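You operate a simulated robot arm through the tools that you are given. There is no shell and no other tool.

You are at the controls of a simulated two-armed robot. One attempt, no reset.

JOB
Hold the grey bin on the low shelf of the green table steady with one hand and put the tag labelled "3 m" from the steel bench in it with the other.

It is judged by the outcome, as a careful person would: the job done as asked, and still so three seconds after it is handed in. It fails if anything else is knocked over, pushed out of place, dropped, spilled or broken.

ROBOT AND FRAMES
Two 7-joint arms with three-finger grippers on one trunk, on a base that moves. Base frame: it is fixed to the floor where the robot stands at the start and does not move with it; the origin is under the middle of the robot, x ahead of it, y to its left, z up; the surface under the hand at the start is at about z = 0.86. Readings come in m, degrees, newtons and seconds.
The left shoulder is at the start at [0.087, 0.126, 1.1], the right one opposite. With the tool pointing down near the work surface each hand reaches from about 0.38 to 0.86 m from the robot's upright axis, wherever it stands, measured 20 degrees to its own side. Places, roughly: grey bin [-1, -0.75, 0.5]. Payload 2.94 kg a hand.
Tool frame (each hand has its own): the origin (TCP) lies between the finger pads and is the grasp point; the fingertips stand 0.03 m ahead of it; z points along the fingers, y is the line along which they close. The gripper opens to 0.128 m; its body begins 0.093 m behind the TCP.
Orientation is that of the tool frame in the base frame, as [roll, pitch, yaw] about the fixed x, y, z axes, in that order (R = Rz(yaw) Ry(pitch) Rx(roll)). With the fingers straight down and closing along the base's y, the tool's x points along the base's -x, its y along +y and its z along -z.

CONTROLS
- The arms move only by the tool arm_command. It takes "left_plan", "right_plan" or both (then of equal length, played together; a hand with none holds still); each is a list of rows, each an object (a shift or turn left out is 0, a gripper value left out holds the last) with "offset": the shift along the base's x, y, z in units of 50 mm (1.0 is 50 mm), a list of three; "rotation": the turn, a rotation vector about the base's x, y, z in units of 8 degrees (1.0 is 8 degrees), a list of three; "claw": the closure in counts, from 0 (fully open) to 255 (shut). In form: [{"offset": [x, y, z], "rotation": [rx, ry, rz], "claw": claw}, ...]. A call has 1 to 20 rows; each row shifts and turns the commanded pose from where the row before left it. A call with a number of a shift or a turn outside -1 to 1 is refused whole. A row lasts 0.2 s, in which the tool goes at most 0.05 m and 8.6 degrees; a call with a longer step from one row to the next is refused whole, and so is a gripper value outside its range. A pose out of reach is approached as far as the arm can. The call stops where the force on the tool passes 40 N (or 10 N more than at its start, if that is more) or the arm is blocked; 0.2 s more then pass. Each finger travels about 0.0842 m/s and halts on what it meets, pressing with about 34 N; the grip force reading is that of the motor and also rises with nothing between the fingers. The clock runs only during rows and for 0.2 s after the last one: add rows that do not move to give the fingers time. The reply holds the time, the measured pose of the TCP, the force on the tool along the base axes, the opening and the grip force, in the units named above and with some noise, with the torque about the TCP (base axes, N m) and any sound that the robot's microphone picked up.
- Cameras (640 x 400 px; columns grow to the right, rows downward): "scene" is now at [0.2133, -0.0453, 1.292]; the picture's right is [-0.42, -0.91, 0.00], its down [-0.38, 0.17, -0.91] and it looks along [0.83, -0.38, -0.42] (base axes); focal length 266 px, centre (320, 200). "left" rides on the left gripper at [0.069, 0.015, -0.12] in its tool frame; the picture's right is [-0.21, 0.98, 0.00], its down [-0.82, -0.18, -0.54] and it looks along [-0.53, -0.12, 0.84] (tool axes); focal length 251 px, centre (320, 200). "right" rides on the right gripper at [0.069, -0.015, -0.12] in its tool frame; the picture's right is [0.22, 0.98, 0.00], its down [-0.82, 0.18, -0.54] and it looks along [-0.53, 0.12, 0.84] (tool axes); focal length 251 px, centre (320, 200).
- snapshot(camera): a new picture of that camera. No time passes.
- lift_body(by): moves the trunk up (or, below 0, down) by that many m; the arms and the scene camera ride with it, the base frame stays. It gives what a move gives, with no picture.
- drive_base(legs): drives the robot by 1 to 6 legs, each [ahead, left, turn to the left] in m, m and degrees, along the robot's own axes; the way and the turn of a leg run together, so that a leg with both is an arc; at most 1.5 m and 180 degrees a leg. The arms and the cameras ride along, it lands a little off, and it stops where it bumps. It gives what a move gives.
- turn_head(pan, tilt): turns the head with the scene camera to pan (to the left, within 80 degrees either way) and tilt (down, from -29 to 69), counted from straight ahead of the robot (the tilt from the chest, where the trunk bows). It gives what a move gives.
- measure_at(camera, pixels): for up to 12 pixels [column, row] of the newest picture of that camera ("zoom" is the newest enlarged one), the place [x, y, z] in the base frame of the surface seen there, good to about 0.003 m, but the place of the scene camera against the robot may be out by one fixed shift of up to 0.025 m in any direction. No time passes.
- zoom(camera, box): a new picture of the part [left, top, right, bottom] of that camera's present view, enlarged. No time passes.
- close_job(): hands the job in; it is judged then, once.

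Open the grippers and draw the arms clear of the work before you hand the job in, unless the task says otherwise.

The tools are called as a command line: name --argument value ..., lists and objects as JSON in quotes. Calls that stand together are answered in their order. arm_command: Moves the arms, as the interface text tells. Its arguments: {"type":"object","properties":{"left_plan":{"type":"array"},"right_plan":{"type":"array"}},"required":[]} The other tools are called the same way: lift_body (by) moves the trunk up or down; drive_base (legs) drives the base; turn_head (pan, tilt) turns the head that bears the scene camera; snapshot (camera) takes a picture; measure_at (camera, pixels) gives the place of the surface under pixels of a picture; zoom (camera, box) takes an enlarged picture of a part of a camera's view; close_job () hands the job in.

At the start:

```text
time_s: 0.0
left_ee_pos: [0.4892, 0.0099, 1.1291]
left_tool_rot: [-180.0, 0.0, -180.0]
left_ft_force: [-0.1, 0.2, -0.1]
left_wrist_torque: [0.0, -0.01, 0.0]
left_finger_gap: 0.1279
left_grasp_force: 0.1
right_ee_pos: [0.4402, -0.4777, 1.1136]
right_tool_rot: [-179.9, 0.0, -179.9]
right_ft_force: [0.2, 0.2, -0.5]
right_wrist_torque: [0.0, 0.02, -0.01]
right_finger_gap: 0.128
right_grasp_force: 0.1
trunk travel left (down, up): [-0.315, 0.232]
robot x, y, heading: [-0.0008, 0.0024, -0.1]
head pan, tilt (commanded): [-24.5, 24.6]
```

scene: 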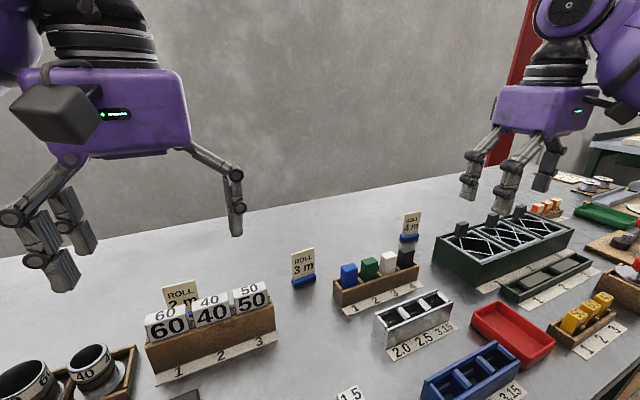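
right: 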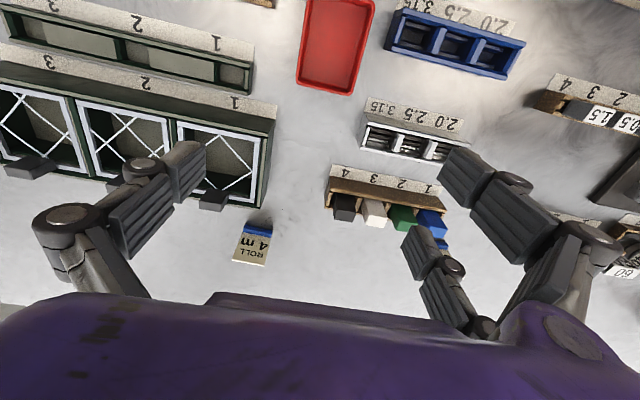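
left: 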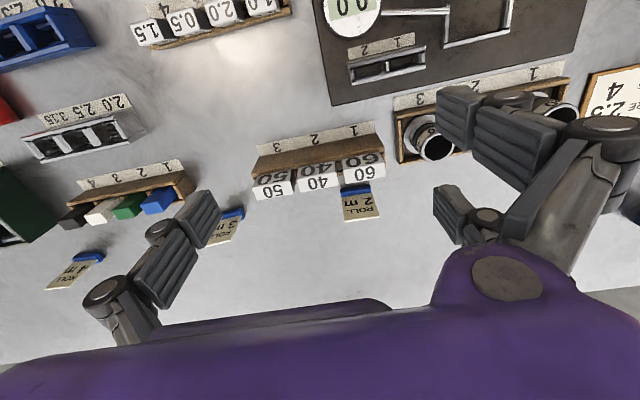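

The scene picture shows the "ROLL 3 m" tag at about (303, 265), standing in a blue foot. I zoom on it for detail.

zoom --camera "scene" --box '[250, 200, 440, 320]'

measure_at --camera "scene" --pixels '[[303, 251], [293, 250], [313, 248], [303, 268], [303, 282], [295, 284], [313, 281], [349, 273], [345, 290], [265, 305], [250, 292], [303, 295]]'

zoom --camera "left" --box '[140, 120, 300, 280]'

```text
3.33 times, centred on (345, 260) of scene
```

zoom: 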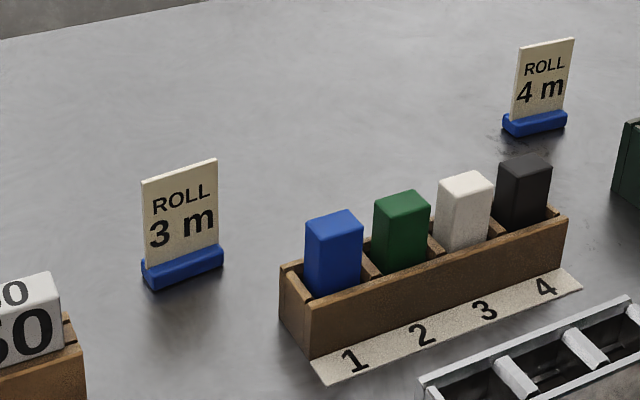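

```text
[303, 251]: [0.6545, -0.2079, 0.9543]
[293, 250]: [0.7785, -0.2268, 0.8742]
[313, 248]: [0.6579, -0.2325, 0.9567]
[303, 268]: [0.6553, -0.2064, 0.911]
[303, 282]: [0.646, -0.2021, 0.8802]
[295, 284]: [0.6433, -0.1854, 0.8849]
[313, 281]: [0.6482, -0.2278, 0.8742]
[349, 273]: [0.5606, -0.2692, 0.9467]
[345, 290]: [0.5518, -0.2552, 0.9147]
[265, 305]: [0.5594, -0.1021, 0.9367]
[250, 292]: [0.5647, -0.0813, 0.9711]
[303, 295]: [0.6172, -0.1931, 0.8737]
```

```text
2.50 times, centred on (220, 200) of left
```

zoom: 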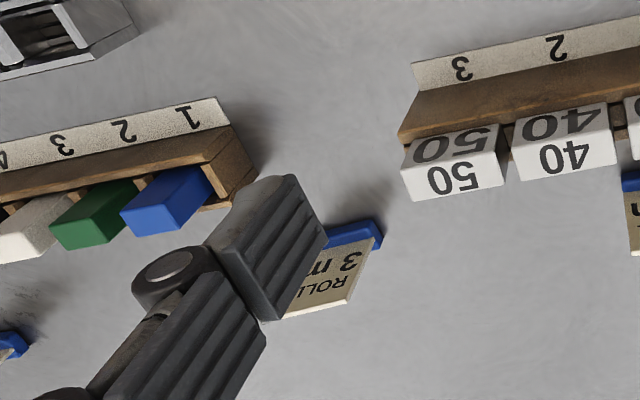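

The tag stands upright as a thin card in a blue foot at about (0.655, -0.207). Before grasping, I look round toward the green table on the robot's right/behind.

turn_head --pan -80 --tilt 25

snapshot --camera "scene"

```text
time_s: 1.2
left_ee_pos: [0.4879, 0.011, 1.1292]
left_tool_rot: [-179.9, 0.0, -179.9]
left_ft_force: [0.1, 0.1, 0.3]
left_wrist_torque: [-0.04, -0.03, 0.01]
left_finger_gap: 0.128
left_grasp_force: 0.1
right_ee_pos: [0.4403, -0.478, 1.1128]
right_tool_rot: [-179.9, 0.0, -179.9]
right_ft_force: [0.3, -0.8, -0.1]
right_wrist_torque: [-0.03, 0.01, 0.01]
right_finger_gap: 0.1282
right_grasp_force: 0.0
trunk travel left (down, up): [-0.315, 0.232]
robot x, y, heading: [0.0001, 0.0018, -0.1]
head pan, tilt (commanded): [-80.0, 25.0]
```

```text
taken
```

scene: 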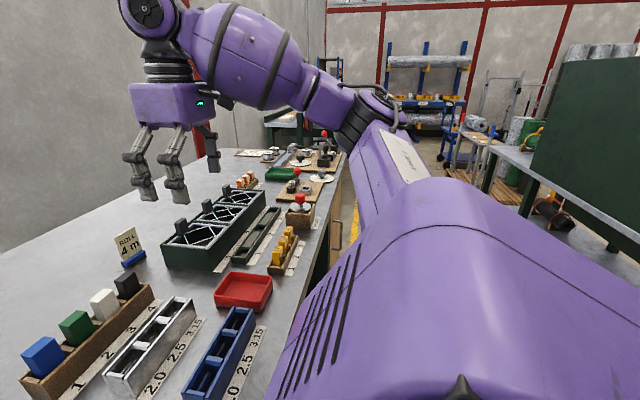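

The green-topped/green-panel table is to the right at (560,150). I zoom in there and measure to learn where it stands relative to the robot.

zoom --camera "scene" --box '[400, 30, 640, 280]'

measure_at --camera "scene" --pixels '[[500, 150], [560, 170], [630, 190], [540, 210], [580, 240], [630, 258], [630, 275], [560, 80], [630, 60], [500, 210], [350, 215], [600, 190]]'

```text
1.60 times, centred on (520, 155) of scene
```

zoom: 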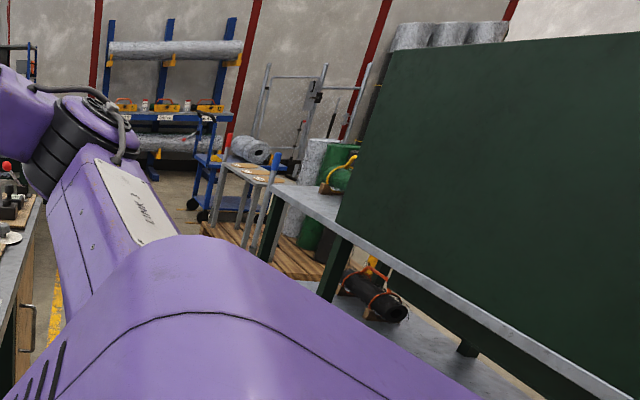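

```text
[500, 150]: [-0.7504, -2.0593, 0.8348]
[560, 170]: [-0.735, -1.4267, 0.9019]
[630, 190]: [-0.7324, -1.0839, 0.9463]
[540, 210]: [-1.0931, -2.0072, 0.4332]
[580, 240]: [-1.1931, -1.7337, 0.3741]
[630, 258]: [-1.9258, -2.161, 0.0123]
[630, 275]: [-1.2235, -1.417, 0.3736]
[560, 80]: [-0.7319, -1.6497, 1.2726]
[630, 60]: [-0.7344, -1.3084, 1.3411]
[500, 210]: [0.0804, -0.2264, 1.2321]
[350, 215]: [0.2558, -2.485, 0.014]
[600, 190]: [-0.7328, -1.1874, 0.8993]
```

The green table stands behind the robot: its screen is at x≈-0.73 and the low shelf at z≈0.37. I look to the left side too, to learn the free room for turning.

turn_head --pan 80 --tilt 25

snapshot --camera "scene"

```text
time_s: 3.7
left_ee_pos: [0.4871, 0.0114, 1.129]
left_tool_rot: [-179.9, 0.0, -179.9]
left_ft_force: [0.4, 0.0, 0.2]
left_wrist_torque: [0.01, 0.03, -0.02]
left_finger_gap: 0.1282
left_grasp_force: 0.1
right_ee_pos: [0.4397, -0.4768, 1.1137]
right_tool_rot: [179.9, 0.0, -179.9]
right_ft_force: [0.4, 0.9, 0.2]
right_wrist_torque: [0.02, -0.01, 0.01]
right_finger_gap: 0.1278
right_grasp_force: 0.1
trunk travel left (down, up): [-0.315, 0.232]
robot x, y, heading: [0.0001, -0.0006, -0.1]
head pan, tilt (commanded): [80.0, 25.0]
```

```text
taken
```

scene: 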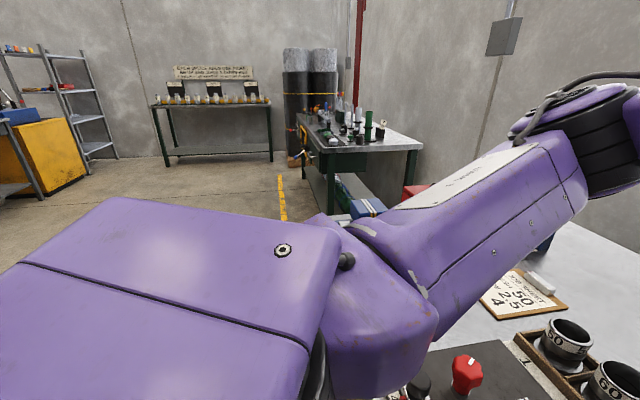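

Plenty of free floor on the left. I look straight down ahead to see the bench edge relative to the robot base.

turn_head --pan 0 --tilt 60

snapshot --camera "scene"

```text
time_s: 5.2
left_ee_pos: [0.4889, 0.0108, 1.1276]
left_tool_rot: [-179.9, 0.0, -179.9]
left_ft_force: [0.1, -0.6, 0.5]
left_wrist_torque: [-0.02, -0.01, -0.01]
left_finger_gap: 0.128
left_grasp_force: 0.0
right_ee_pos: [0.44, -0.4772, 1.1141]
right_tool_rot: [-180.0, 0.0, -180.0]
right_ft_force: [0.2, 0.4, 1.2]
right_wrist_torque: [0.01, -0.03, 0.04]
right_finger_gap: 0.1279
right_grasp_force: 0.0
trunk travel left (down, up): [-0.315, 0.232]
robot x, y, heading: [-0.0033, 0.0037, -0.1]
head pan, tilt (commanded): [0.0, 60.0]
```

```text
taken
```

scene: 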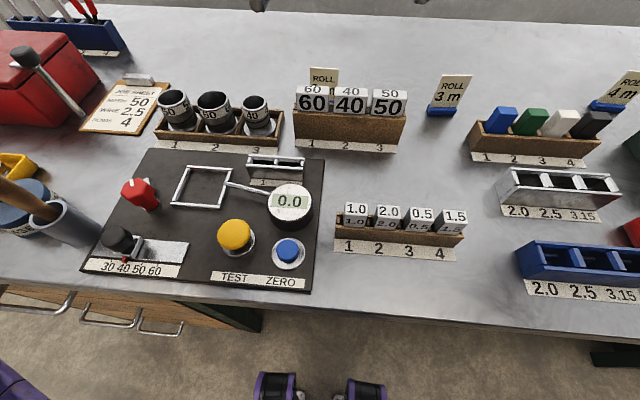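

Here the "3 m" tag is at (448,95) with clear bench around it; bench edge about row 310. I measure tag, neighbours and edge.

measure_at --camera "scene" --pixels '[[441, 80], [468, 80], [454, 92], [438, 109], [454, 112], [352, 325], [525, 335], [400, 120], [500, 118], [420, 135], [430, 70], [440, 140]]'

zoom --camera "scene" --box '[400, 50, 520, 130]'

measure_at --camera "left" --pixels '[[235, 217], [240, 212], [226, 230], [222, 242], [214, 244], [240, 240], [260, 190], [232, 222]]'

```text
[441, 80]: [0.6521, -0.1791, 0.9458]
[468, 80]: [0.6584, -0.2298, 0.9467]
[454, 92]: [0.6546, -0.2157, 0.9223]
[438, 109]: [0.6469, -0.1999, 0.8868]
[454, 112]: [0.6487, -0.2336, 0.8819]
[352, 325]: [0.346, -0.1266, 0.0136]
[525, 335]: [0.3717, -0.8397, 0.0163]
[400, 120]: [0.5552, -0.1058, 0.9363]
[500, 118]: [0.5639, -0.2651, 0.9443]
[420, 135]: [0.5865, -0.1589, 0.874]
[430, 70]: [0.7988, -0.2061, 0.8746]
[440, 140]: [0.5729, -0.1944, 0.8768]
```

```text
5.00 times, centred on (460, 90) of scene
```

zoom: 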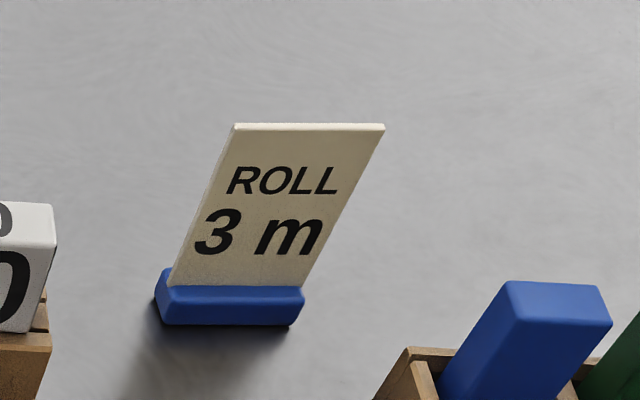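

```text
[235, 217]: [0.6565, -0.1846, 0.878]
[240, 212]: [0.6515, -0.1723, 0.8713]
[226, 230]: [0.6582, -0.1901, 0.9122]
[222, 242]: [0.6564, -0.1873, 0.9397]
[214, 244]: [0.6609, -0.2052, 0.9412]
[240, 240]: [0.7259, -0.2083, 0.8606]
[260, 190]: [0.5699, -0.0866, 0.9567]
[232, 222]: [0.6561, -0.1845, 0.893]
```

The left wrist camera reads the bench at z=0.861 (scene camera reads 0.874, so it is shifted up about 13 mm). Before choosing the hand I want to see the bin: I raise the trunk for clearance over the bench and turn the base right a bit.

lift_body --by 0.2

drive_base --legs '[[0, 0, -60]]'

turn_head --pan -80 --tilt 40

snapshot --camera "scene"

```text
time_s: 7.4
left_ee_pos: [0.4883, 0.012, 1.3275]
left_tool_rot: [-180.0, -0.1, -179.9]
left_ft_force: [-1.1, -1.1, -0.2]
left_wrist_torque: [0.0, 0.01, -0.01]
left_finger_gap: 0.128
left_grasp_force: 0.2
right_ee_pos: [0.4403, -0.4765, 1.3115]
right_tool_rot: [-180.0, -0.2, 180.0]
right_ft_force: [-0.5, -0.6, -0.8]
right_wrist_torque: [-0.03, -0.01, -0.01]
right_finger_gap: 0.1281
right_grasp_force: 0.1
trunk travel left (down, up): [-0.515, 0.032]
robot x, y, heading: [0.0006, -0.0005, -0.2]
head pan, tilt (commanded): [0.0, 60.0]
```

```text
time_s: 10.5
left_ee_pos: [0.2528, -0.4177, 1.3298]
left_tool_rot: [-179.9, 0.1, 119.9]
left_ft_force: [0.5, 0.4, -0.3]
left_wrist_torque: [0.0, 0.01, 0.0]
left_finger_gap: 0.1281
left_grasp_force: 0.0
right_ee_pos: [-0.1939, -0.6192, 1.3134]
right_tool_rot: [-180.0, 0.1, 119.9]
right_ft_force: [-0.6, 0.1, 0.0]
right_wrist_torque: [-0.02, 0.01, -0.04]
right_finger_gap: 0.1279
right_grasp_force: 0.0
trunk travel left (down, up): [-0.515, 0.032]
robot x, y, heading: [0.0007, -0.0002, -60.4]
head pan, tilt (commanded): [0.0, 60.0]
```

```text
time_s: 12.0
left_ee_pos: [0.2524, -0.4183, 1.3294]
left_tool_rot: [180.0, 0.0, 120.0]
left_ft_force: [-0.3, -0.3, 0.3]
left_wrist_torque: [-0.03, -0.01, 0.0]
left_finger_gap: 0.1278
left_grasp_force: 0.1
right_ee_pos: [-0.1949, -0.6185, 1.3139]
right_tool_rot: [-180.0, 0.0, 119.9]
right_ft_force: [0.3, -0.1, 0.6]
right_wrist_torque: [-0.05, 0.0, 0.01]
right_finger_gap: 0.1282
right_grasp_force: 0.0
trunk travel left (down, up): [-0.515, 0.032]
robot x, y, heading: [-0.0002, -0.0026, -59.9]
head pan, tilt (commanded): [-80.0, 40.0]
```

```text
taken
```

scene: 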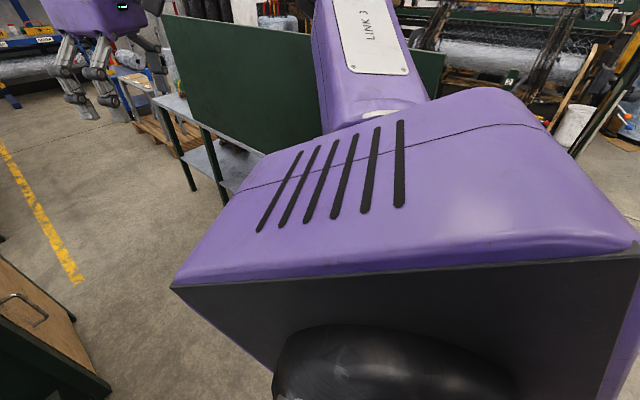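

The right shoulder hides the low shelf. I measure the screen's top and ends before turning further.

measure_at --camera "scene" --pixels '[[170, 20], [250, 33], [310, 45], [200, 100], [440, 60], [300, 130], [150, 100], [215, 150], [240, 170], [430, 80], [60, 240], [120, 200]]'

```text
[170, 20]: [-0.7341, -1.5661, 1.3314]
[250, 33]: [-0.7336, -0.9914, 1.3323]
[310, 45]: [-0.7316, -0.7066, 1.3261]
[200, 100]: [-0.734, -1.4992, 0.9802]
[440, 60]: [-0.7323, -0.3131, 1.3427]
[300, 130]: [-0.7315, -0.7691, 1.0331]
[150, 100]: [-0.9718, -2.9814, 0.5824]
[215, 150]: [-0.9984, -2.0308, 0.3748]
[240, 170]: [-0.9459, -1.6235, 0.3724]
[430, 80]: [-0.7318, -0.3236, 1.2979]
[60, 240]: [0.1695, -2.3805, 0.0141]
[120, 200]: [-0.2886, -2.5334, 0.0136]
```

The screen spans y≈-1.6…-0.3 with its top at z≈1.32, and both hands' sweep radii (≤0.65) stay short of it. I turn the rest of the way to face the green table.

drive_base --legs '[[0, 0, -60], [0, 0, -60]]'

turn_head --pan 40 --tilt 35

snapshot --camera "scene"

```text
time_s: 17.7
left_ee_pos: [-0.4879, -0.0119, 1.3294]
left_tool_rot: [-180.0, 0.0, 0.2]
left_ft_force: [-0.1, -0.6, -0.5]
left_wrist_torque: [0.03, 0.02, -0.02]
left_finger_gap: 0.1281
left_grasp_force: 0.0
right_ee_pos: [-0.4415, 0.4754, 1.3142]
right_tool_rot: [179.9, 0.1, 0.3]
right_ft_force: [0.4, -0.3, 0.7]
right_wrist_torque: [0.01, 0.01, -0.01]
right_finger_gap: 0.1278
right_grasp_force: 0.1
trunk travel left (down, up): [-0.515, 0.032]
robot x, y, heading: [0.0002, -0.0033, -179.9]
head pan, tilt (commanded): [-80.0, 40.0]
```

```text
time_s: 19.7
left_ee_pos: [-0.4883, -0.011, 1.3296]
left_tool_rot: [179.9, -0.1, 0.2]
left_ft_force: [0.1, -0.2, 0.0]
left_wrist_torque: [-0.01, 0.02, -0.01]
left_finger_gap: 0.1281
left_grasp_force: 0.0
right_ee_pos: [-0.4407, 0.4749, 1.3134]
right_tool_rot: [-180.0, -0.1, 0.3]
right_ft_force: [-1.2, -0.9, 0.0]
right_wrist_torque: [0.0, 0.0, -0.02]
right_finger_gap: 0.1279
right_grasp_force: 0.1
trunk travel left (down, up): [-0.515, 0.032]
robot x, y, heading: [0.0034, -0.0003, -180.1]
head pan, tilt (commanded): [40.0, 35.0]
```

```text
taken
```

scene: 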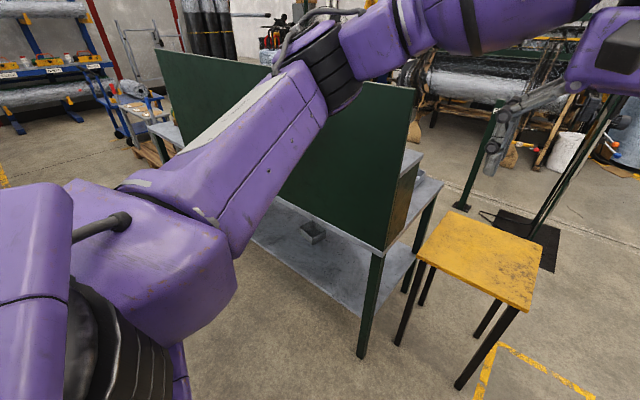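

The small grey bin is visible at (312,230) on the low shelf, with a yellow stool beside the table's near end. I zoom in and measure.

zoom --camera "scene" --box '[240, 150, 460, 350]'

measure_at --camera "scene" --pixels '[[302, 228], [312, 224], [325, 236], [312, 242], [313, 232], [300, 250], [340, 225], [385, 249], [300, 210], [368, 254], [430, 185], [480, 250]]'

```text
2.00 times, centred on (350, 250) of scene
```

zoom: 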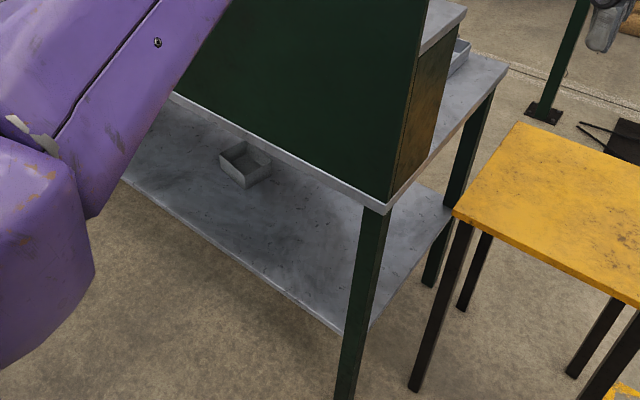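

```text
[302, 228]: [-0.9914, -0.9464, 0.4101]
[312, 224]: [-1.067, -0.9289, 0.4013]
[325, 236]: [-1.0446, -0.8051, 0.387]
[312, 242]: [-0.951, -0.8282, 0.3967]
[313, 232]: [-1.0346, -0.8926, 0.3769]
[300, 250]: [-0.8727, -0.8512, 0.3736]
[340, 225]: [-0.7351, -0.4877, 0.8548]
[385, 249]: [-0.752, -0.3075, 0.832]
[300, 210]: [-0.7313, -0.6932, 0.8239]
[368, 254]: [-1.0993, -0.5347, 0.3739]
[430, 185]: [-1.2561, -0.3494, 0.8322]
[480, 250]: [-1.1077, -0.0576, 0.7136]
```

The bin is about 0.12 m square and low, around (-1.0,-0.87) with its rim near z 0.40 on the shelf (true z≈0.36), under a tabletop at z≈0.82. Plan: right hand carries the tag, left hand holds the bin. I turn back to the bench along the same sweep.

drive_base --legs '[[0, 0, 60], [0, 0, 60], [0, 0, 60]]'

turn_head --pan -17 --tilt 50

lift_body --by -0.2

snapshot --camera "scene"

snapshot --camera "right"

```text
time_s: 28.0
left_ee_pos: [0.4875, 0.0078, 1.3285]
left_tool_rot: [180.0, -0.1, 179.7]
left_ft_force: [0.0, -0.5, -0.2]
left_wrist_torque: [-0.02, -0.03, -0.01]
left_finger_gap: 0.1282
left_grasp_force: 0.0
right_ee_pos: [0.4356, -0.4806, 1.3133]
right_tool_rot: [179.9, 0.0, 179.5]
right_ft_force: [0.3, -0.4, -0.3]
right_wrist_torque: [-0.04, 0.02, -0.01]
right_finger_gap: 0.1279
right_grasp_force: 0.1
trunk travel left (down, up): [-0.515, 0.032]
robot x, y, heading: [0.0022, 0.0003, -0.5]
head pan, tilt (commanded): [40.0, 35.0]
```

```text
time_s: 29.3
left_ee_pos: [0.4884, 0.0086, 1.3295]
left_tool_rot: [179.9, -0.1, 179.7]
left_ft_force: [0.8, -0.4, 0.4]
left_wrist_torque: [-0.02, 0.0, 0.03]
left_finger_gap: 0.128
left_grasp_force: 0.0
right_ee_pos: [0.4363, -0.4804, 1.3132]
right_tool_rot: [-179.9, 0.0, 179.6]
right_ft_force: [0.3, -0.2, 0.0]
right_wrist_torque: [0.02, 0.02, -0.04]
right_finger_gap: 0.1279
right_grasp_force: 0.1
trunk travel left (down, up): [-0.515, 0.032]
robot x, y, heading: [0.0002, 0.0015, -0.6]
head pan, tilt (commanded): [-17.0, 50.0]
```

```text
time_s: 31.4
left_ee_pos: [0.488, 0.0081, 1.1294]
left_tool_rot: [-179.9, 0.1, 179.7]
left_ft_force: [0.2, -1.2, -0.5]
left_wrist_torque: [0.02, -0.01, 0.01]
left_finger_gap: 0.1279
left_grasp_force: 0.0
right_ee_pos: [0.4368, -0.4802, 1.1143]
right_tool_rot: [-180.0, 0.1, 179.6]
right_ft_force: [-0.7, -0.6, -0.1]
right_wrist_torque: [-0.01, -0.01, -0.03]
right_finger_gap: 0.1281
right_grasp_force: 0.0
trunk travel left (down, up): [-0.315, 0.232]
robot x, y, heading: [-0.0012, 0.0006, -0.4]
head pan, tilt (commanded): [-17.0, 50.0]
```

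```text
taken
```

scene: 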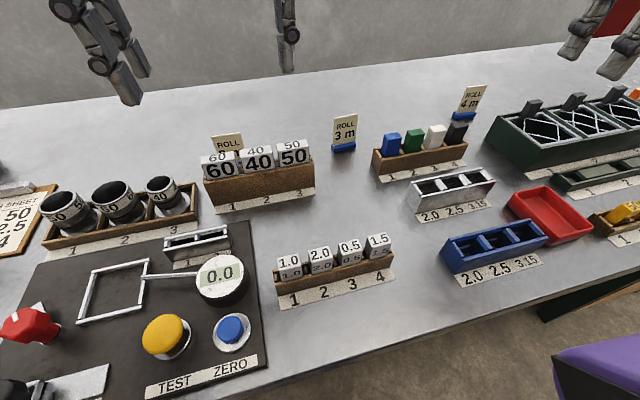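

```text
taken
```

right: 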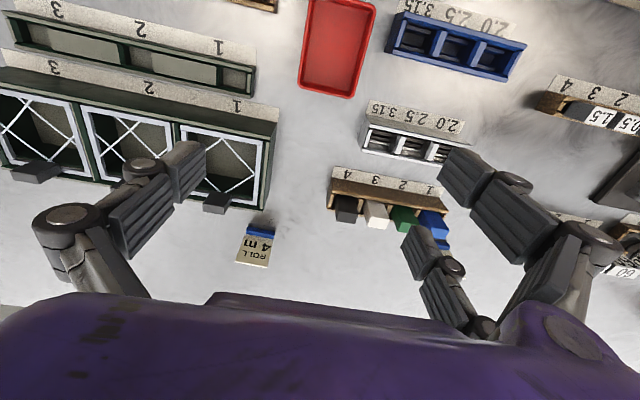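

Both hands are back over the bench. I move the left hand aside and bring the right hand above the tag (0.656,-0.207), yawing it -83° so that the fingers close across the card's thin side.

arm_command --right_plan '[{"offset": [0.398, 0.496, 0], "rotation": [0, 0, -0.943], "claw": 0}, {"offset": [0.398, 0.496, 0], "rotation": [0, 0, -0.943]}, {"offset": [0.398, 0.496, 0], "rotation": [0, 0, -0.943]}, {"offset": [0.398, 0.496, 0], "rotation": [0, 0, -0.943]}, {"offset": [0.398, 0.496, 0], "rotation": [0, 0, -0.943]}, {"offset": [0.398, 0.496, 0], "rotation": [0, 0, -0.943]}, {"offset": [0.398, 0.496, 0], "rotation": [0, 0, -0.943]}, {"offset": [0.398, 0.496, 0], "rotation": [0, 0, -0.943]}, {"offset": [0.398, 0.496, 0], "rotation": [0, 0, -0.943]}, {"offset": [0.398, 0.496, 0], "rotation": [0, 0, -0.943]}, {"offset": [0.398, 0.496, 0], "rotation": [0, 0, -0.943]}, {"offset": [0, 0, 0]}]' --left_plan '[{"offset": [-0.05, 0.3, 0]}, {"offset": [-0.05, 0.3, 0]}, {"offset": [-0.05, 0.3, 0]}, {"offset": [-0.05, 0.3, 0]}, {"offset": [-0.05, 0.3, 0]}, {"offset": [-0.05, 0.3, 0]}, {"offset": [-0.05, 0.3, 0]}, {"offset": [-0.05, 0.3, 0]}, {"offset": [-0.05, 0.3, 0]}, {"offset": [-0.05, 0.3, 0]}, {"offset": [-0.05, 0.3, 0]}, {"offset": [0, 0, 0]}]'

snapshot --camera "right"

snapshot --camera "scene"

```text
time_s: 34.0
left_ee_pos: [0.4612, 0.1717, 1.1286]
left_tool_rot: [-179.9, -0.1, 179.7]
left_ft_force: [0.8, -0.2, -0.1]
left_wrist_torque: [0.03, 0.07, 0.02]
left_finger_gap: 0.1282
left_grasp_force: 0.2
right_ee_pos: [0.6218, -0.2346, 1.1155]
right_tool_rot: [-179.9, 0.0, 96.7]
right_ft_force: [-0.1, -0.8, -0.2]
right_wrist_torque: [0.02, 0.06, -0.01]
right_finger_gap: 0.1279
right_grasp_force: 0.1
right hand out of reach, approached as far as the arm can: row 11
trunk travel left (down, up): [-0.315, 0.232]
robot x, y, heading: [0.0014, -0.0017, -0.5]
head pan, tilt (commanded): [-17.0, 50.0]
```

```text
taken
```

right: 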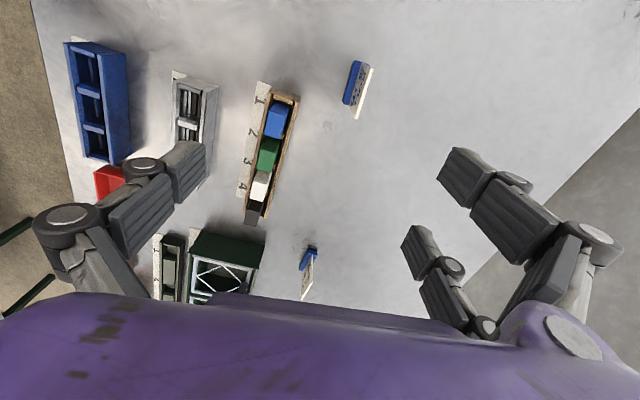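

```text
taken
```

scene: 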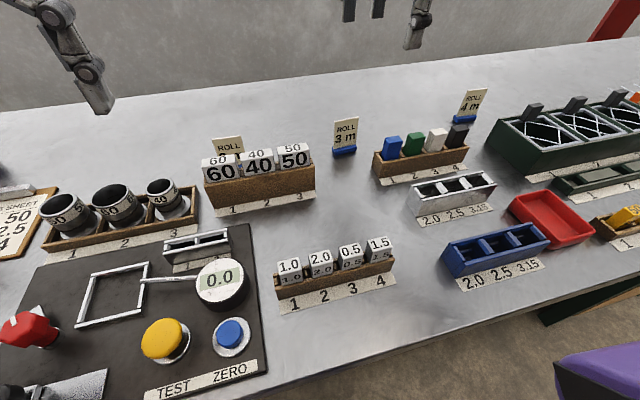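

The right hand is at (0.622,-0.235), limited by reach at this height. The right camera sees the tag at (357,88); I measure it from there.

measure_at --camera "right" --pixels '[[369, 68], [360, 115], [364, 90], [357, 68], [347, 102], [352, 80], [371, 75], [340, 130], [275, 110], [362, 112], [400, 90]]'

zoom --camera "right" --box '[310, 40, 410, 140]'

```text
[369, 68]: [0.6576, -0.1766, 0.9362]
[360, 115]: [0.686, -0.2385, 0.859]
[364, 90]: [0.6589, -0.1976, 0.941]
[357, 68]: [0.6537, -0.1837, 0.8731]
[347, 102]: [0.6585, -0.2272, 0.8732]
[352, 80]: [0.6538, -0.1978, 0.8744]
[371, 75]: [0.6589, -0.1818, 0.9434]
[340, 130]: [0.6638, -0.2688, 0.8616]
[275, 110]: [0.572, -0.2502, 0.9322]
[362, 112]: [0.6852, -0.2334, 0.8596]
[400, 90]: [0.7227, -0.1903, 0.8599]
```

```text
4.00 times, centred on (360, 90) of right
```

zoom: 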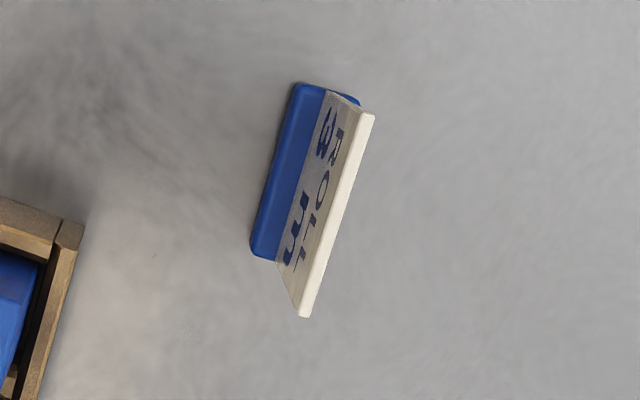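

The zoom shows the card's top edge clearly running from (366,112) to (303,312). I measure along it and on the foot in the zoomed picture.

measure_at --camera "zoom" --pixels '[[365, 118], [350, 165], [335, 215], [320, 262], [307, 308], [300, 95], [290, 120], [258, 240], [285, 180], [300, 200], [320, 150], [290, 260]]'

```text
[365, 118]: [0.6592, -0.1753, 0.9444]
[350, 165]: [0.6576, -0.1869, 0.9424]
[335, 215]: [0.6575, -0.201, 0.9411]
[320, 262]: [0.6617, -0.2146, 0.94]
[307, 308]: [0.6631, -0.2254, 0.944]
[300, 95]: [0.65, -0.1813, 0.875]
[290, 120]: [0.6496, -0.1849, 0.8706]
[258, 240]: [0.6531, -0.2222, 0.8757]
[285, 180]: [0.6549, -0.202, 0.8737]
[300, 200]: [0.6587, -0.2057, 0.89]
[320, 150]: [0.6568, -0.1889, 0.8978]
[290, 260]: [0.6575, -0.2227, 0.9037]
```

The card's top edge runs (0.657,-0.175)–(0.663,-0.226) at z 0.943, so centre ≈(0.660,-0.2005), and the hand's yaw of 96.7° matches it. I first descend a little where the reach is better and check the position.

arm_command --right_plan '[{"offset": [0, 0, -0.7]}, {"offset": [0, 0, -0.7]}, {"offset": [0, 0, 0]}]'

```text
time_s: 34.9
left_ee_pos: [0.4605, 0.1724, 1.1287]
left_tool_rot: [180.0, 0.1, 179.7]
left_ft_force: [-0.5, 0.4, -0.1]
left_wrist_torque: [0.0, -0.03, -0.01]
left_finger_gap: 0.1276
left_grasp_force: 0.1
right_ee_pos: [0.6194, -0.233, 1.0458]
right_tool_rot: [179.9, 0.0, 96.8]
right_ft_force: [-1.1, -0.8, -0.6]
right_wrist_torque: [-0.02, -0.03, 0.0]
right_finger_gap: 0.1279
right_grasp_force: 0.0
trunk travel left (down, up): [-0.315, 0.232]
robot x, y, heading: [-0.0031, -0.0045, -0.5]
head pan, tilt (commanded): [-17.0, 50.0]
```

The hand descended straight, so commands start from the measured pose. I shift (+0.040,+0.033) to stand over the card and part-close the fingers to about 0.065 m.

arm_command --right_plan '[{"offset": [0.4, 0.33, 0], "claw": 125}, {"offset": [0.4, 0.33, 0]}, {"offset": [0, 0, 0]}, {"offset": [0, 0, 0]}, {"offset": [0, 0, 0]}]'

snapshot --camera "right"

snapshot --camera "scene"

```text
time_s: 36.0
left_ee_pos: [0.4619, 0.1724, 1.1296]
left_tool_rot: [180.0, 0.1, 179.8]
left_ft_force: [0.4, -0.3, 0.3]
left_wrist_torque: [0.0, 0.01, -0.05]
left_finger_gap: 0.1278
left_grasp_force: 0.1
right_ee_pos: [0.6384, -0.2166, 1.0463]
right_tool_rot: [180.0, 0.0, 96.6]
right_ft_force: [-0.5, -0.5, 0.4]
right_wrist_torque: [-0.02, 0.02, -0.01]
right_finger_gap: 0.0654
right_grasp_force: 0.1
right hand out of reach, approached as far as the arm can: row 2
trunk travel left (down, up): [-0.315, 0.232]
robot x, y, heading: [0.0001, -0.0017, -0.5]
head pan, tilt (commanded): [-17.0, 50.0]
```

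```text
taken
```

right: 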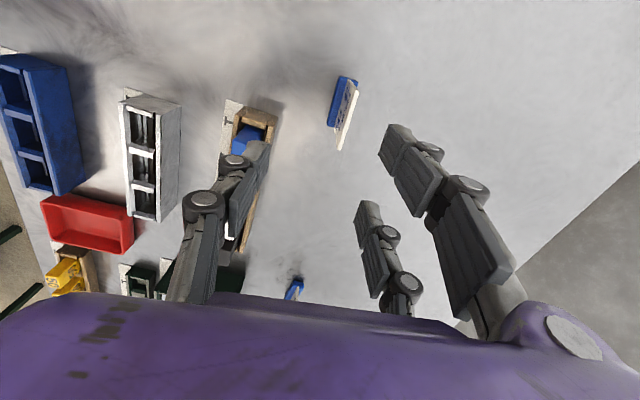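

```text
taken
```

scene: 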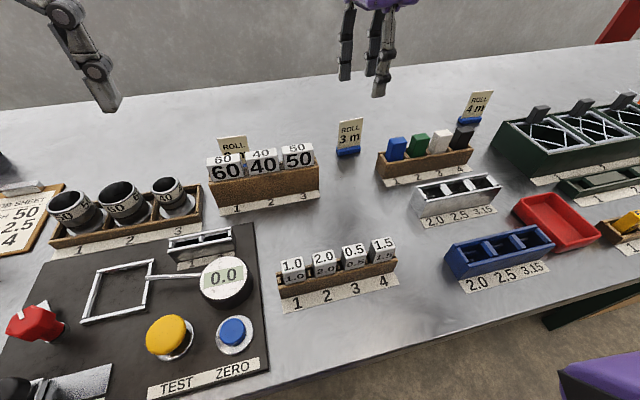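

Still short of the target ((0.638,-0.217) instead of (0.660,-0.2005)); it may be the wrist yaw rather than arm length that limits. I look down to see how much free floor lies ahead of the base so it could move a little closer.

turn_head --pan 0 --tilt 69

snapshot --camera "scene"

measure_at --camera "scene" --pixels '[[275, 330], [365, 330], [320, 255], [320, 300], [320, 340], [270, 390], [320, 240], [460, 290]]'

```text
time_s: 36.9
left_ee_pos: [0.4615, 0.1726, 1.129]
left_tool_rot: [180.0, -0.1, 179.6]
left_ft_force: [-0.6, 0.7, -0.2]
left_wrist_torque: [-0.02, -0.01, 0.03]
left_finger_gap: 0.1282
left_grasp_force: 0.1
right_ee_pos: [0.6395, -0.2163, 1.0461]
right_tool_rot: [-180.0, 0.0, 96.7]
right_ft_force: [0.4, -0.4, 0.2]
right_wrist_torque: [0.02, -0.02, -0.01]
right_finger_gap: 0.0653
right_grasp_force: 0.0
trunk travel left (down, up): [-0.315, 0.232]
robot x, y, heading: [0.0032, 0.0003, -0.5]
head pan, tilt (commanded): [0.0, 68.8]
```

```text
taken
```

scene: 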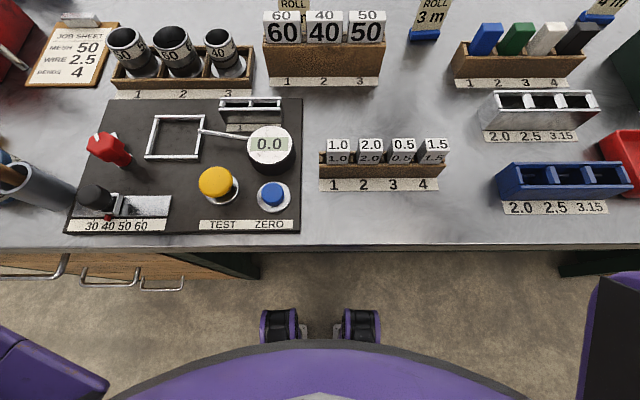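

```text
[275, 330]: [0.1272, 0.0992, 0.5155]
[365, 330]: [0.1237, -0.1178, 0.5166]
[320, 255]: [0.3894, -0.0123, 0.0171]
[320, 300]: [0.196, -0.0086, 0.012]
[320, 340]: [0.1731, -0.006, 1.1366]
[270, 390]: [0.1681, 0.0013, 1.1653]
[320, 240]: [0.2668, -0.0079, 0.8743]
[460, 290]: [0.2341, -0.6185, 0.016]
```

The bench edge is at x≈0.27 with open knee space beneath, and the robot's legs are only at x≈0.13, so I can drive ahead 0.06 m; both hands are well above the objects (tips ≥1.01 vs tops ≤0.96).

drive_base --legs '[[0.06, 0, 0]]'

arm_command --right_plan '[{"offset": [0, 0, 0]}]'

```text
time_s: 37.8
left_ee_pos: [0.5198, 0.1719, 1.1278]
left_tool_rot: [-180.0, 0.0, 179.7]
left_ft_force: [0.2, -0.6, -0.9]
left_wrist_torque: [0.0, 0.07, 0.02]
left_finger_gap: 0.1282
left_grasp_force: 0.0
right_ee_pos: [0.6982, -0.2177, 1.047]
right_tool_rot: [180.0, -0.1, 96.6]
right_ft_force: [0.8, -0.2, 0.3]
right_wrist_torque: [-0.01, 0.07, 0.02]
right_finger_gap: 0.0654
right_grasp_force: 0.1
trunk travel left (down, up): [-0.315, 0.232]
robot x, y, heading: [0.057, 0.0007, -0.6]
head pan, tilt (commanded): [0.0, 68.8]
```

```text
time_s: 38.2
left_ee_pos: [0.5188, 0.1711, 1.1294]
left_tool_rot: [180.0, 0.1, 179.6]
left_ft_force: [-0.3, -0.1, 0.4]
left_wrist_torque: [0.04, -0.02, -0.02]
left_finger_gap: 0.1277
left_grasp_force: 0.1
right_ee_pos: [0.6963, -0.2164, 1.0461]
right_tool_rot: [179.9, 0.1, 96.7]
right_ft_force: [-0.7, 0.7, 0.2]
right_wrist_torque: [-0.02, -0.05, 0.0]
right_finger_gap: 0.0652
right_grasp_force: 0.0
trunk travel left (down, up): [-0.315, 0.232]
robot x, y, heading: [0.0593, 0.001, -0.4]
head pan, tilt (commanded): [0.0, 68.8]
```

Now the tag is well within reach. I shift the right hand (-0.037,+0.016) over the card centre and look again.

arm_command --right_plan '[{"offset": [-0.37, 0.16, 0]}, {"offset": [-0.37, 0.16, 0]}, {"offset": [0, 0, 0]}]'

snapshot --camera "right"

turn_head --pan -20 --tilt 45

snapshot --camera "scene"

```text
time_s: 39.0
left_ee_pos: [0.5214, 0.1714, 1.1292]
left_tool_rot: [180.0, 0.0, 179.7]
left_ft_force: [-0.3, 0.6, 0.5]
left_wrist_torque: [0.03, 0.01, -0.02]
left_finger_gap: 0.1277
left_grasp_force: 0.0
right_ee_pos: [0.6621, -0.2005, 1.046]
right_tool_rot: [180.0, 0.1, 96.6]
right_ft_force: [0.1, 0.6, -0.6]
right_wrist_torque: [0.0, -0.02, -0.01]
right_finger_gap: 0.0652
right_grasp_force: 0.1
trunk travel left (down, up): [-0.315, 0.232]
robot x, y, heading: [0.0574, -0.0031, -0.3]
head pan, tilt (commanded): [0.0, 68.8]
```

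```text
taken
```

right: 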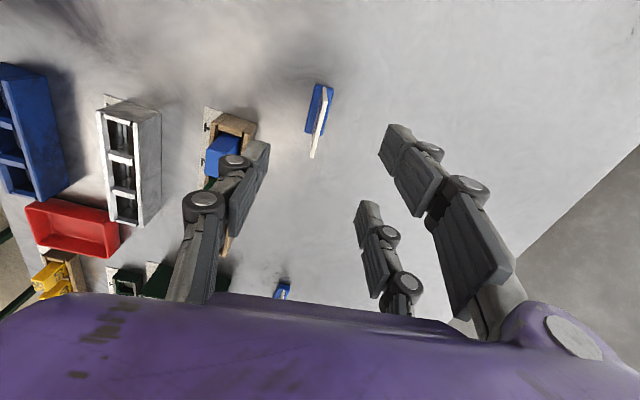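

```text
time_s: 39.9
left_ee_pos: [0.5199, 0.1718, 1.1289]
left_tool_rot: [179.9, -0.1, 179.7]
left_ft_force: [-0.3, 0.1, -0.5]
left_wrist_torque: [0.01, 0.01, -0.01]
left_finger_gap: 0.128
left_grasp_force: 0.1
right_ee_pos: [0.663, -0.2012, 1.0458]
right_tool_rot: [-180.0, 0.0, 96.6]
right_ft_force: [-0.2, -0.5, 0.3]
right_wrist_torque: [-0.02, 0.0, 0.03]
right_finger_gap: 0.0653
right_grasp_force: 0.1
trunk travel left (down, up): [-0.315, 0.232]
robot x, y, heading: [0.06, -0.0032, -0.2]
head pan, tilt (commanded): [-20.0, 45.0]
```

```text
taken
```

scene: 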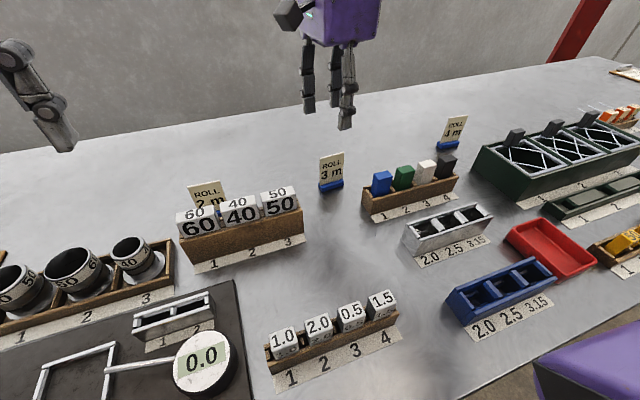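

The hand hangs over the card, two fingers beyond it and one on the near side. I re-measure the card's top edge with the right camera to confirm alignment before descending.

zoom --camera "right" --box '[270, 70, 370, 170]'

measure_at --camera "right" --pixels '[[326, 97], [321, 118], [317, 140], [312, 155], [324, 107], [315, 148]]'

```text
4.00 times, centred on (320, 120) of right
```

zoom: 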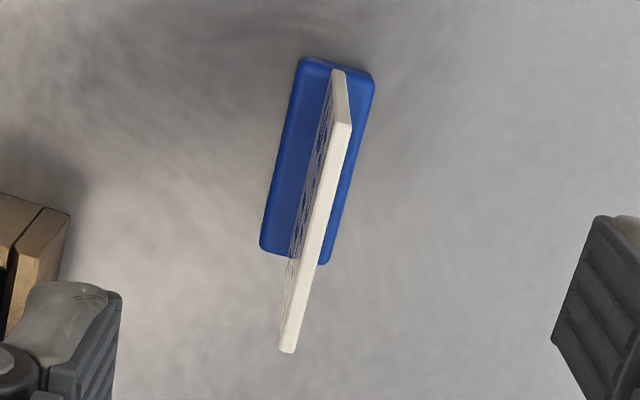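

```text
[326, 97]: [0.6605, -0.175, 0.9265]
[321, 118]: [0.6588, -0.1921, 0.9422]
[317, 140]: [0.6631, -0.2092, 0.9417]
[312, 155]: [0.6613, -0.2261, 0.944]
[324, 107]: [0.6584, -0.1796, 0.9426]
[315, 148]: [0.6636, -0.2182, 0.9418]
```

Card centre (0.661,-0.2005) agrees with the TCP to a millimetre. I descend 0.126 m so that the fingertips stop about 15 mm above the blue foot.

arm_command --right_plan '[{"offset": [0, 0, -0.63]}, {"offset": [0, 0, -0.63]}, {"offset": [0, 0, -0.63]}, {"offset": [0, 0, -0.63]}, {"offset": [0, 0, 0]}]'

snapshot --camera "right"

zoom --camera "scene" --box '[260, 60, 420, 220]'

```text
time_s: 41.1
left_ee_pos: [0.5192, 0.1716, 1.1282]
left_tool_rot: [179.9, 0.0, 179.7]
left_ft_force: [-0.7, -0.3, 1.0]
left_wrist_torque: [-0.04, -0.03, -0.02]
left_finger_gap: 0.1281
left_grasp_force: 0.0
right_ee_pos: [0.6615, -0.2007, 0.9206]
right_tool_rot: [179.9, 0.1, 96.7]
right_ft_force: [-0.3, 1.4, 0.0]
right_wrist_torque: [0.0, -0.02, 0.02]
right_finger_gap: 0.0654
right_grasp_force: 0.1
trunk travel left (down, up): [-0.315, 0.232]
robot x, y, heading: [0.0585, -0.0011, -0.4]
head pan, tilt (commanded): [-20.0, 45.0]
```

```text
taken
```

right: 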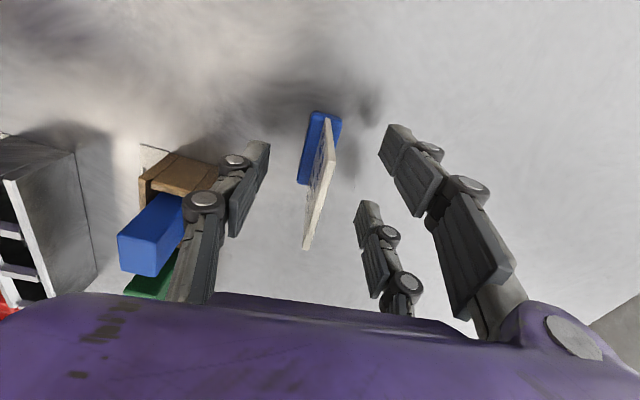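

```text
2.50 times, centred on (340, 140) of scene
```

zoom: 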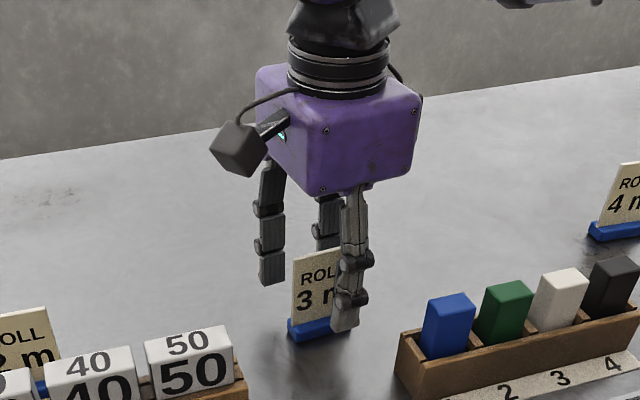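

The single near finger is centred on the card; I check where the two far fingers lie against the card's width by measuring their tips in the right camera.

measure_at --camera "right" --pixels '[[390, 150], [400, 135], [415, 190], [363, 215], [375, 215], [368, 260], [255, 150], [245, 200], [325, 140], [312, 230], [410, 160], [380, 235]]'

zoom --camera "right" --box '[200, 90, 460, 300]'

```text
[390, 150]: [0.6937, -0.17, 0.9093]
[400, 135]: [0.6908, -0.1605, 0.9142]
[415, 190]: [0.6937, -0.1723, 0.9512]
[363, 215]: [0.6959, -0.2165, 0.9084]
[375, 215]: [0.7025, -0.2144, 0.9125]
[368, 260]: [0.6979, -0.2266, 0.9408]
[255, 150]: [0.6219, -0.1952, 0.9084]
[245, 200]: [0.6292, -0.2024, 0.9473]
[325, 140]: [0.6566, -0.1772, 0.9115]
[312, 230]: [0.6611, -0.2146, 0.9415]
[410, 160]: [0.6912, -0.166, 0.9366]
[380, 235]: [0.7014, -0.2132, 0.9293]
```

```text
1.90 times, centred on (330, 195) of right
```

zoom: 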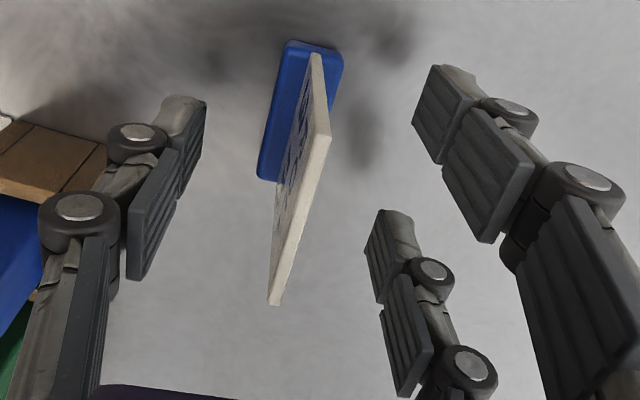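

The far fingers sit at y≈-0.172 and -0.229, so each overlaps the card's edge zone by about 9 mm, with the near finger at the centre – a good three-point grip. I close.

arm_command --right_plan '[{"offset": [0, 0, 0], "claw": 255}, {"offset": [0, 0, 0]}, {"offset": [0, 0, 0]}, {"offset": [0, 0, 0]}, {"offset": [0, 0, 0]}]'

snapshot --camera "right"

zoom --camera "scene" --box '[260, 60, 420, 220]'

```text
time_s: 42.3
left_ee_pos: [0.5194, 0.1715, 1.1292]
left_tool_rot: [180.0, 0.0, 179.7]
left_ft_force: [-0.9, -0.5, 0.0]
left_wrist_torque: [-0.01, 0.0, 0.02]
left_finger_gap: 0.1281
left_grasp_force: 0.1
right_ee_pos: [0.6614, -0.2016, 0.9206]
right_tool_rot: [-180.0, 0.0, 96.6]
right_ft_force: [0.6, -0.7, 0.0]
right_wrist_torque: [0.02, 0.02, -0.01]
right_finger_gap: 0.006
right_grasp_force: 32.3
trunk travel left (down, up): [-0.315, 0.232]
robot x, y, heading: [0.0604, 0.0012, -0.7]
head pan, tilt (commanded): [-20.0, 45.0]
```

```text
taken
```

right: 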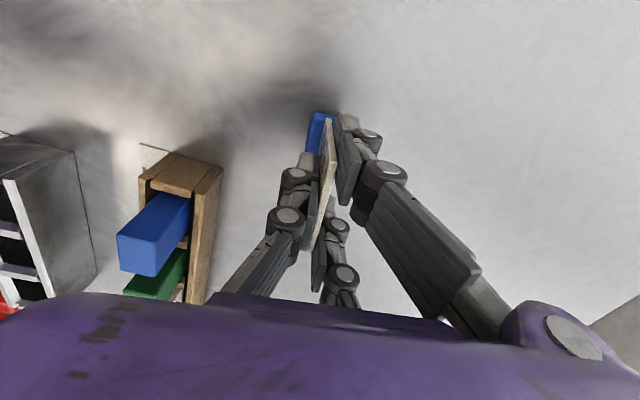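

```text
2.50 times, centred on (340, 140) of scene
```

zoom: 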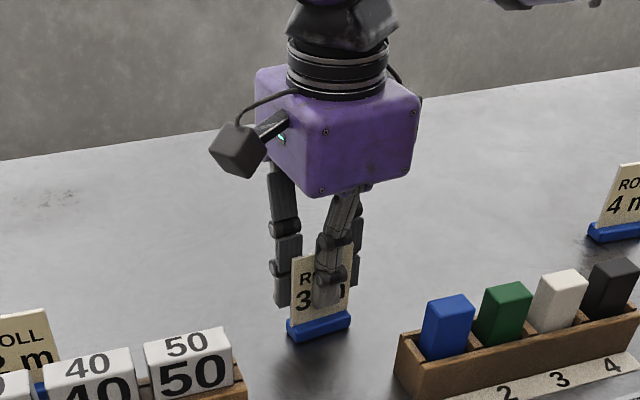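

The fingers stopped on the card (gap 6 mm, 32 N). I lift it straight up.

arm_command --right_plan '[{"offset": [0, 0, 0.4]}, {"offset": [0, 0, 0.7]}, {"offset": [0, 0, 0.8]}, {"offset": [0, 0, 0.8]}, {"offset": [0, 0, 0.5]}, {"offset": [0, 0, 0]}]'

snapshot --camera "right"

snapshot --camera "scene"

```text
time_s: 43.7
left_ee_pos: [0.52, 0.1708, 1.1285]
left_tool_rot: [179.9, 0.0, 179.7]
left_ft_force: [-0.8, -0.1, 0.4]
left_wrist_torque: [0.03, -0.01, 0.01]
left_finger_gap: 0.1278
left_grasp_force: 0.0
right_ee_pos: [0.662, -0.2012, 1.082]
right_tool_rot: [-180.0, 0.0, 96.7]
right_ft_force: [0.5, 0.3, -0.3]
right_wrist_torque: [-0.01, 0.02, 0.0]
right_finger_gap: 0.0062
right_grasp_force: 31.9
trunk travel left (down, up): [-0.315, 0.232]
robot x, y, heading: [0.0606, -0.0022, -0.5]
head pan, tilt (commanded): [-20.0, 45.0]
```

```text
taken
```

right: 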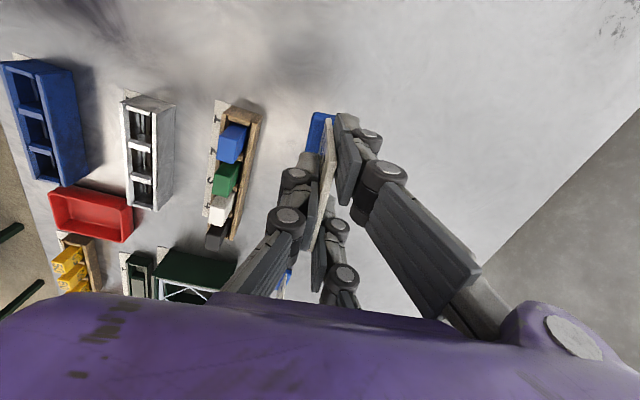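

```text
taken
```

scene: 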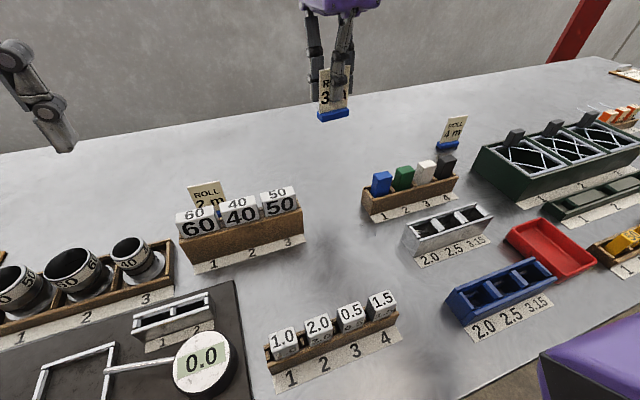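

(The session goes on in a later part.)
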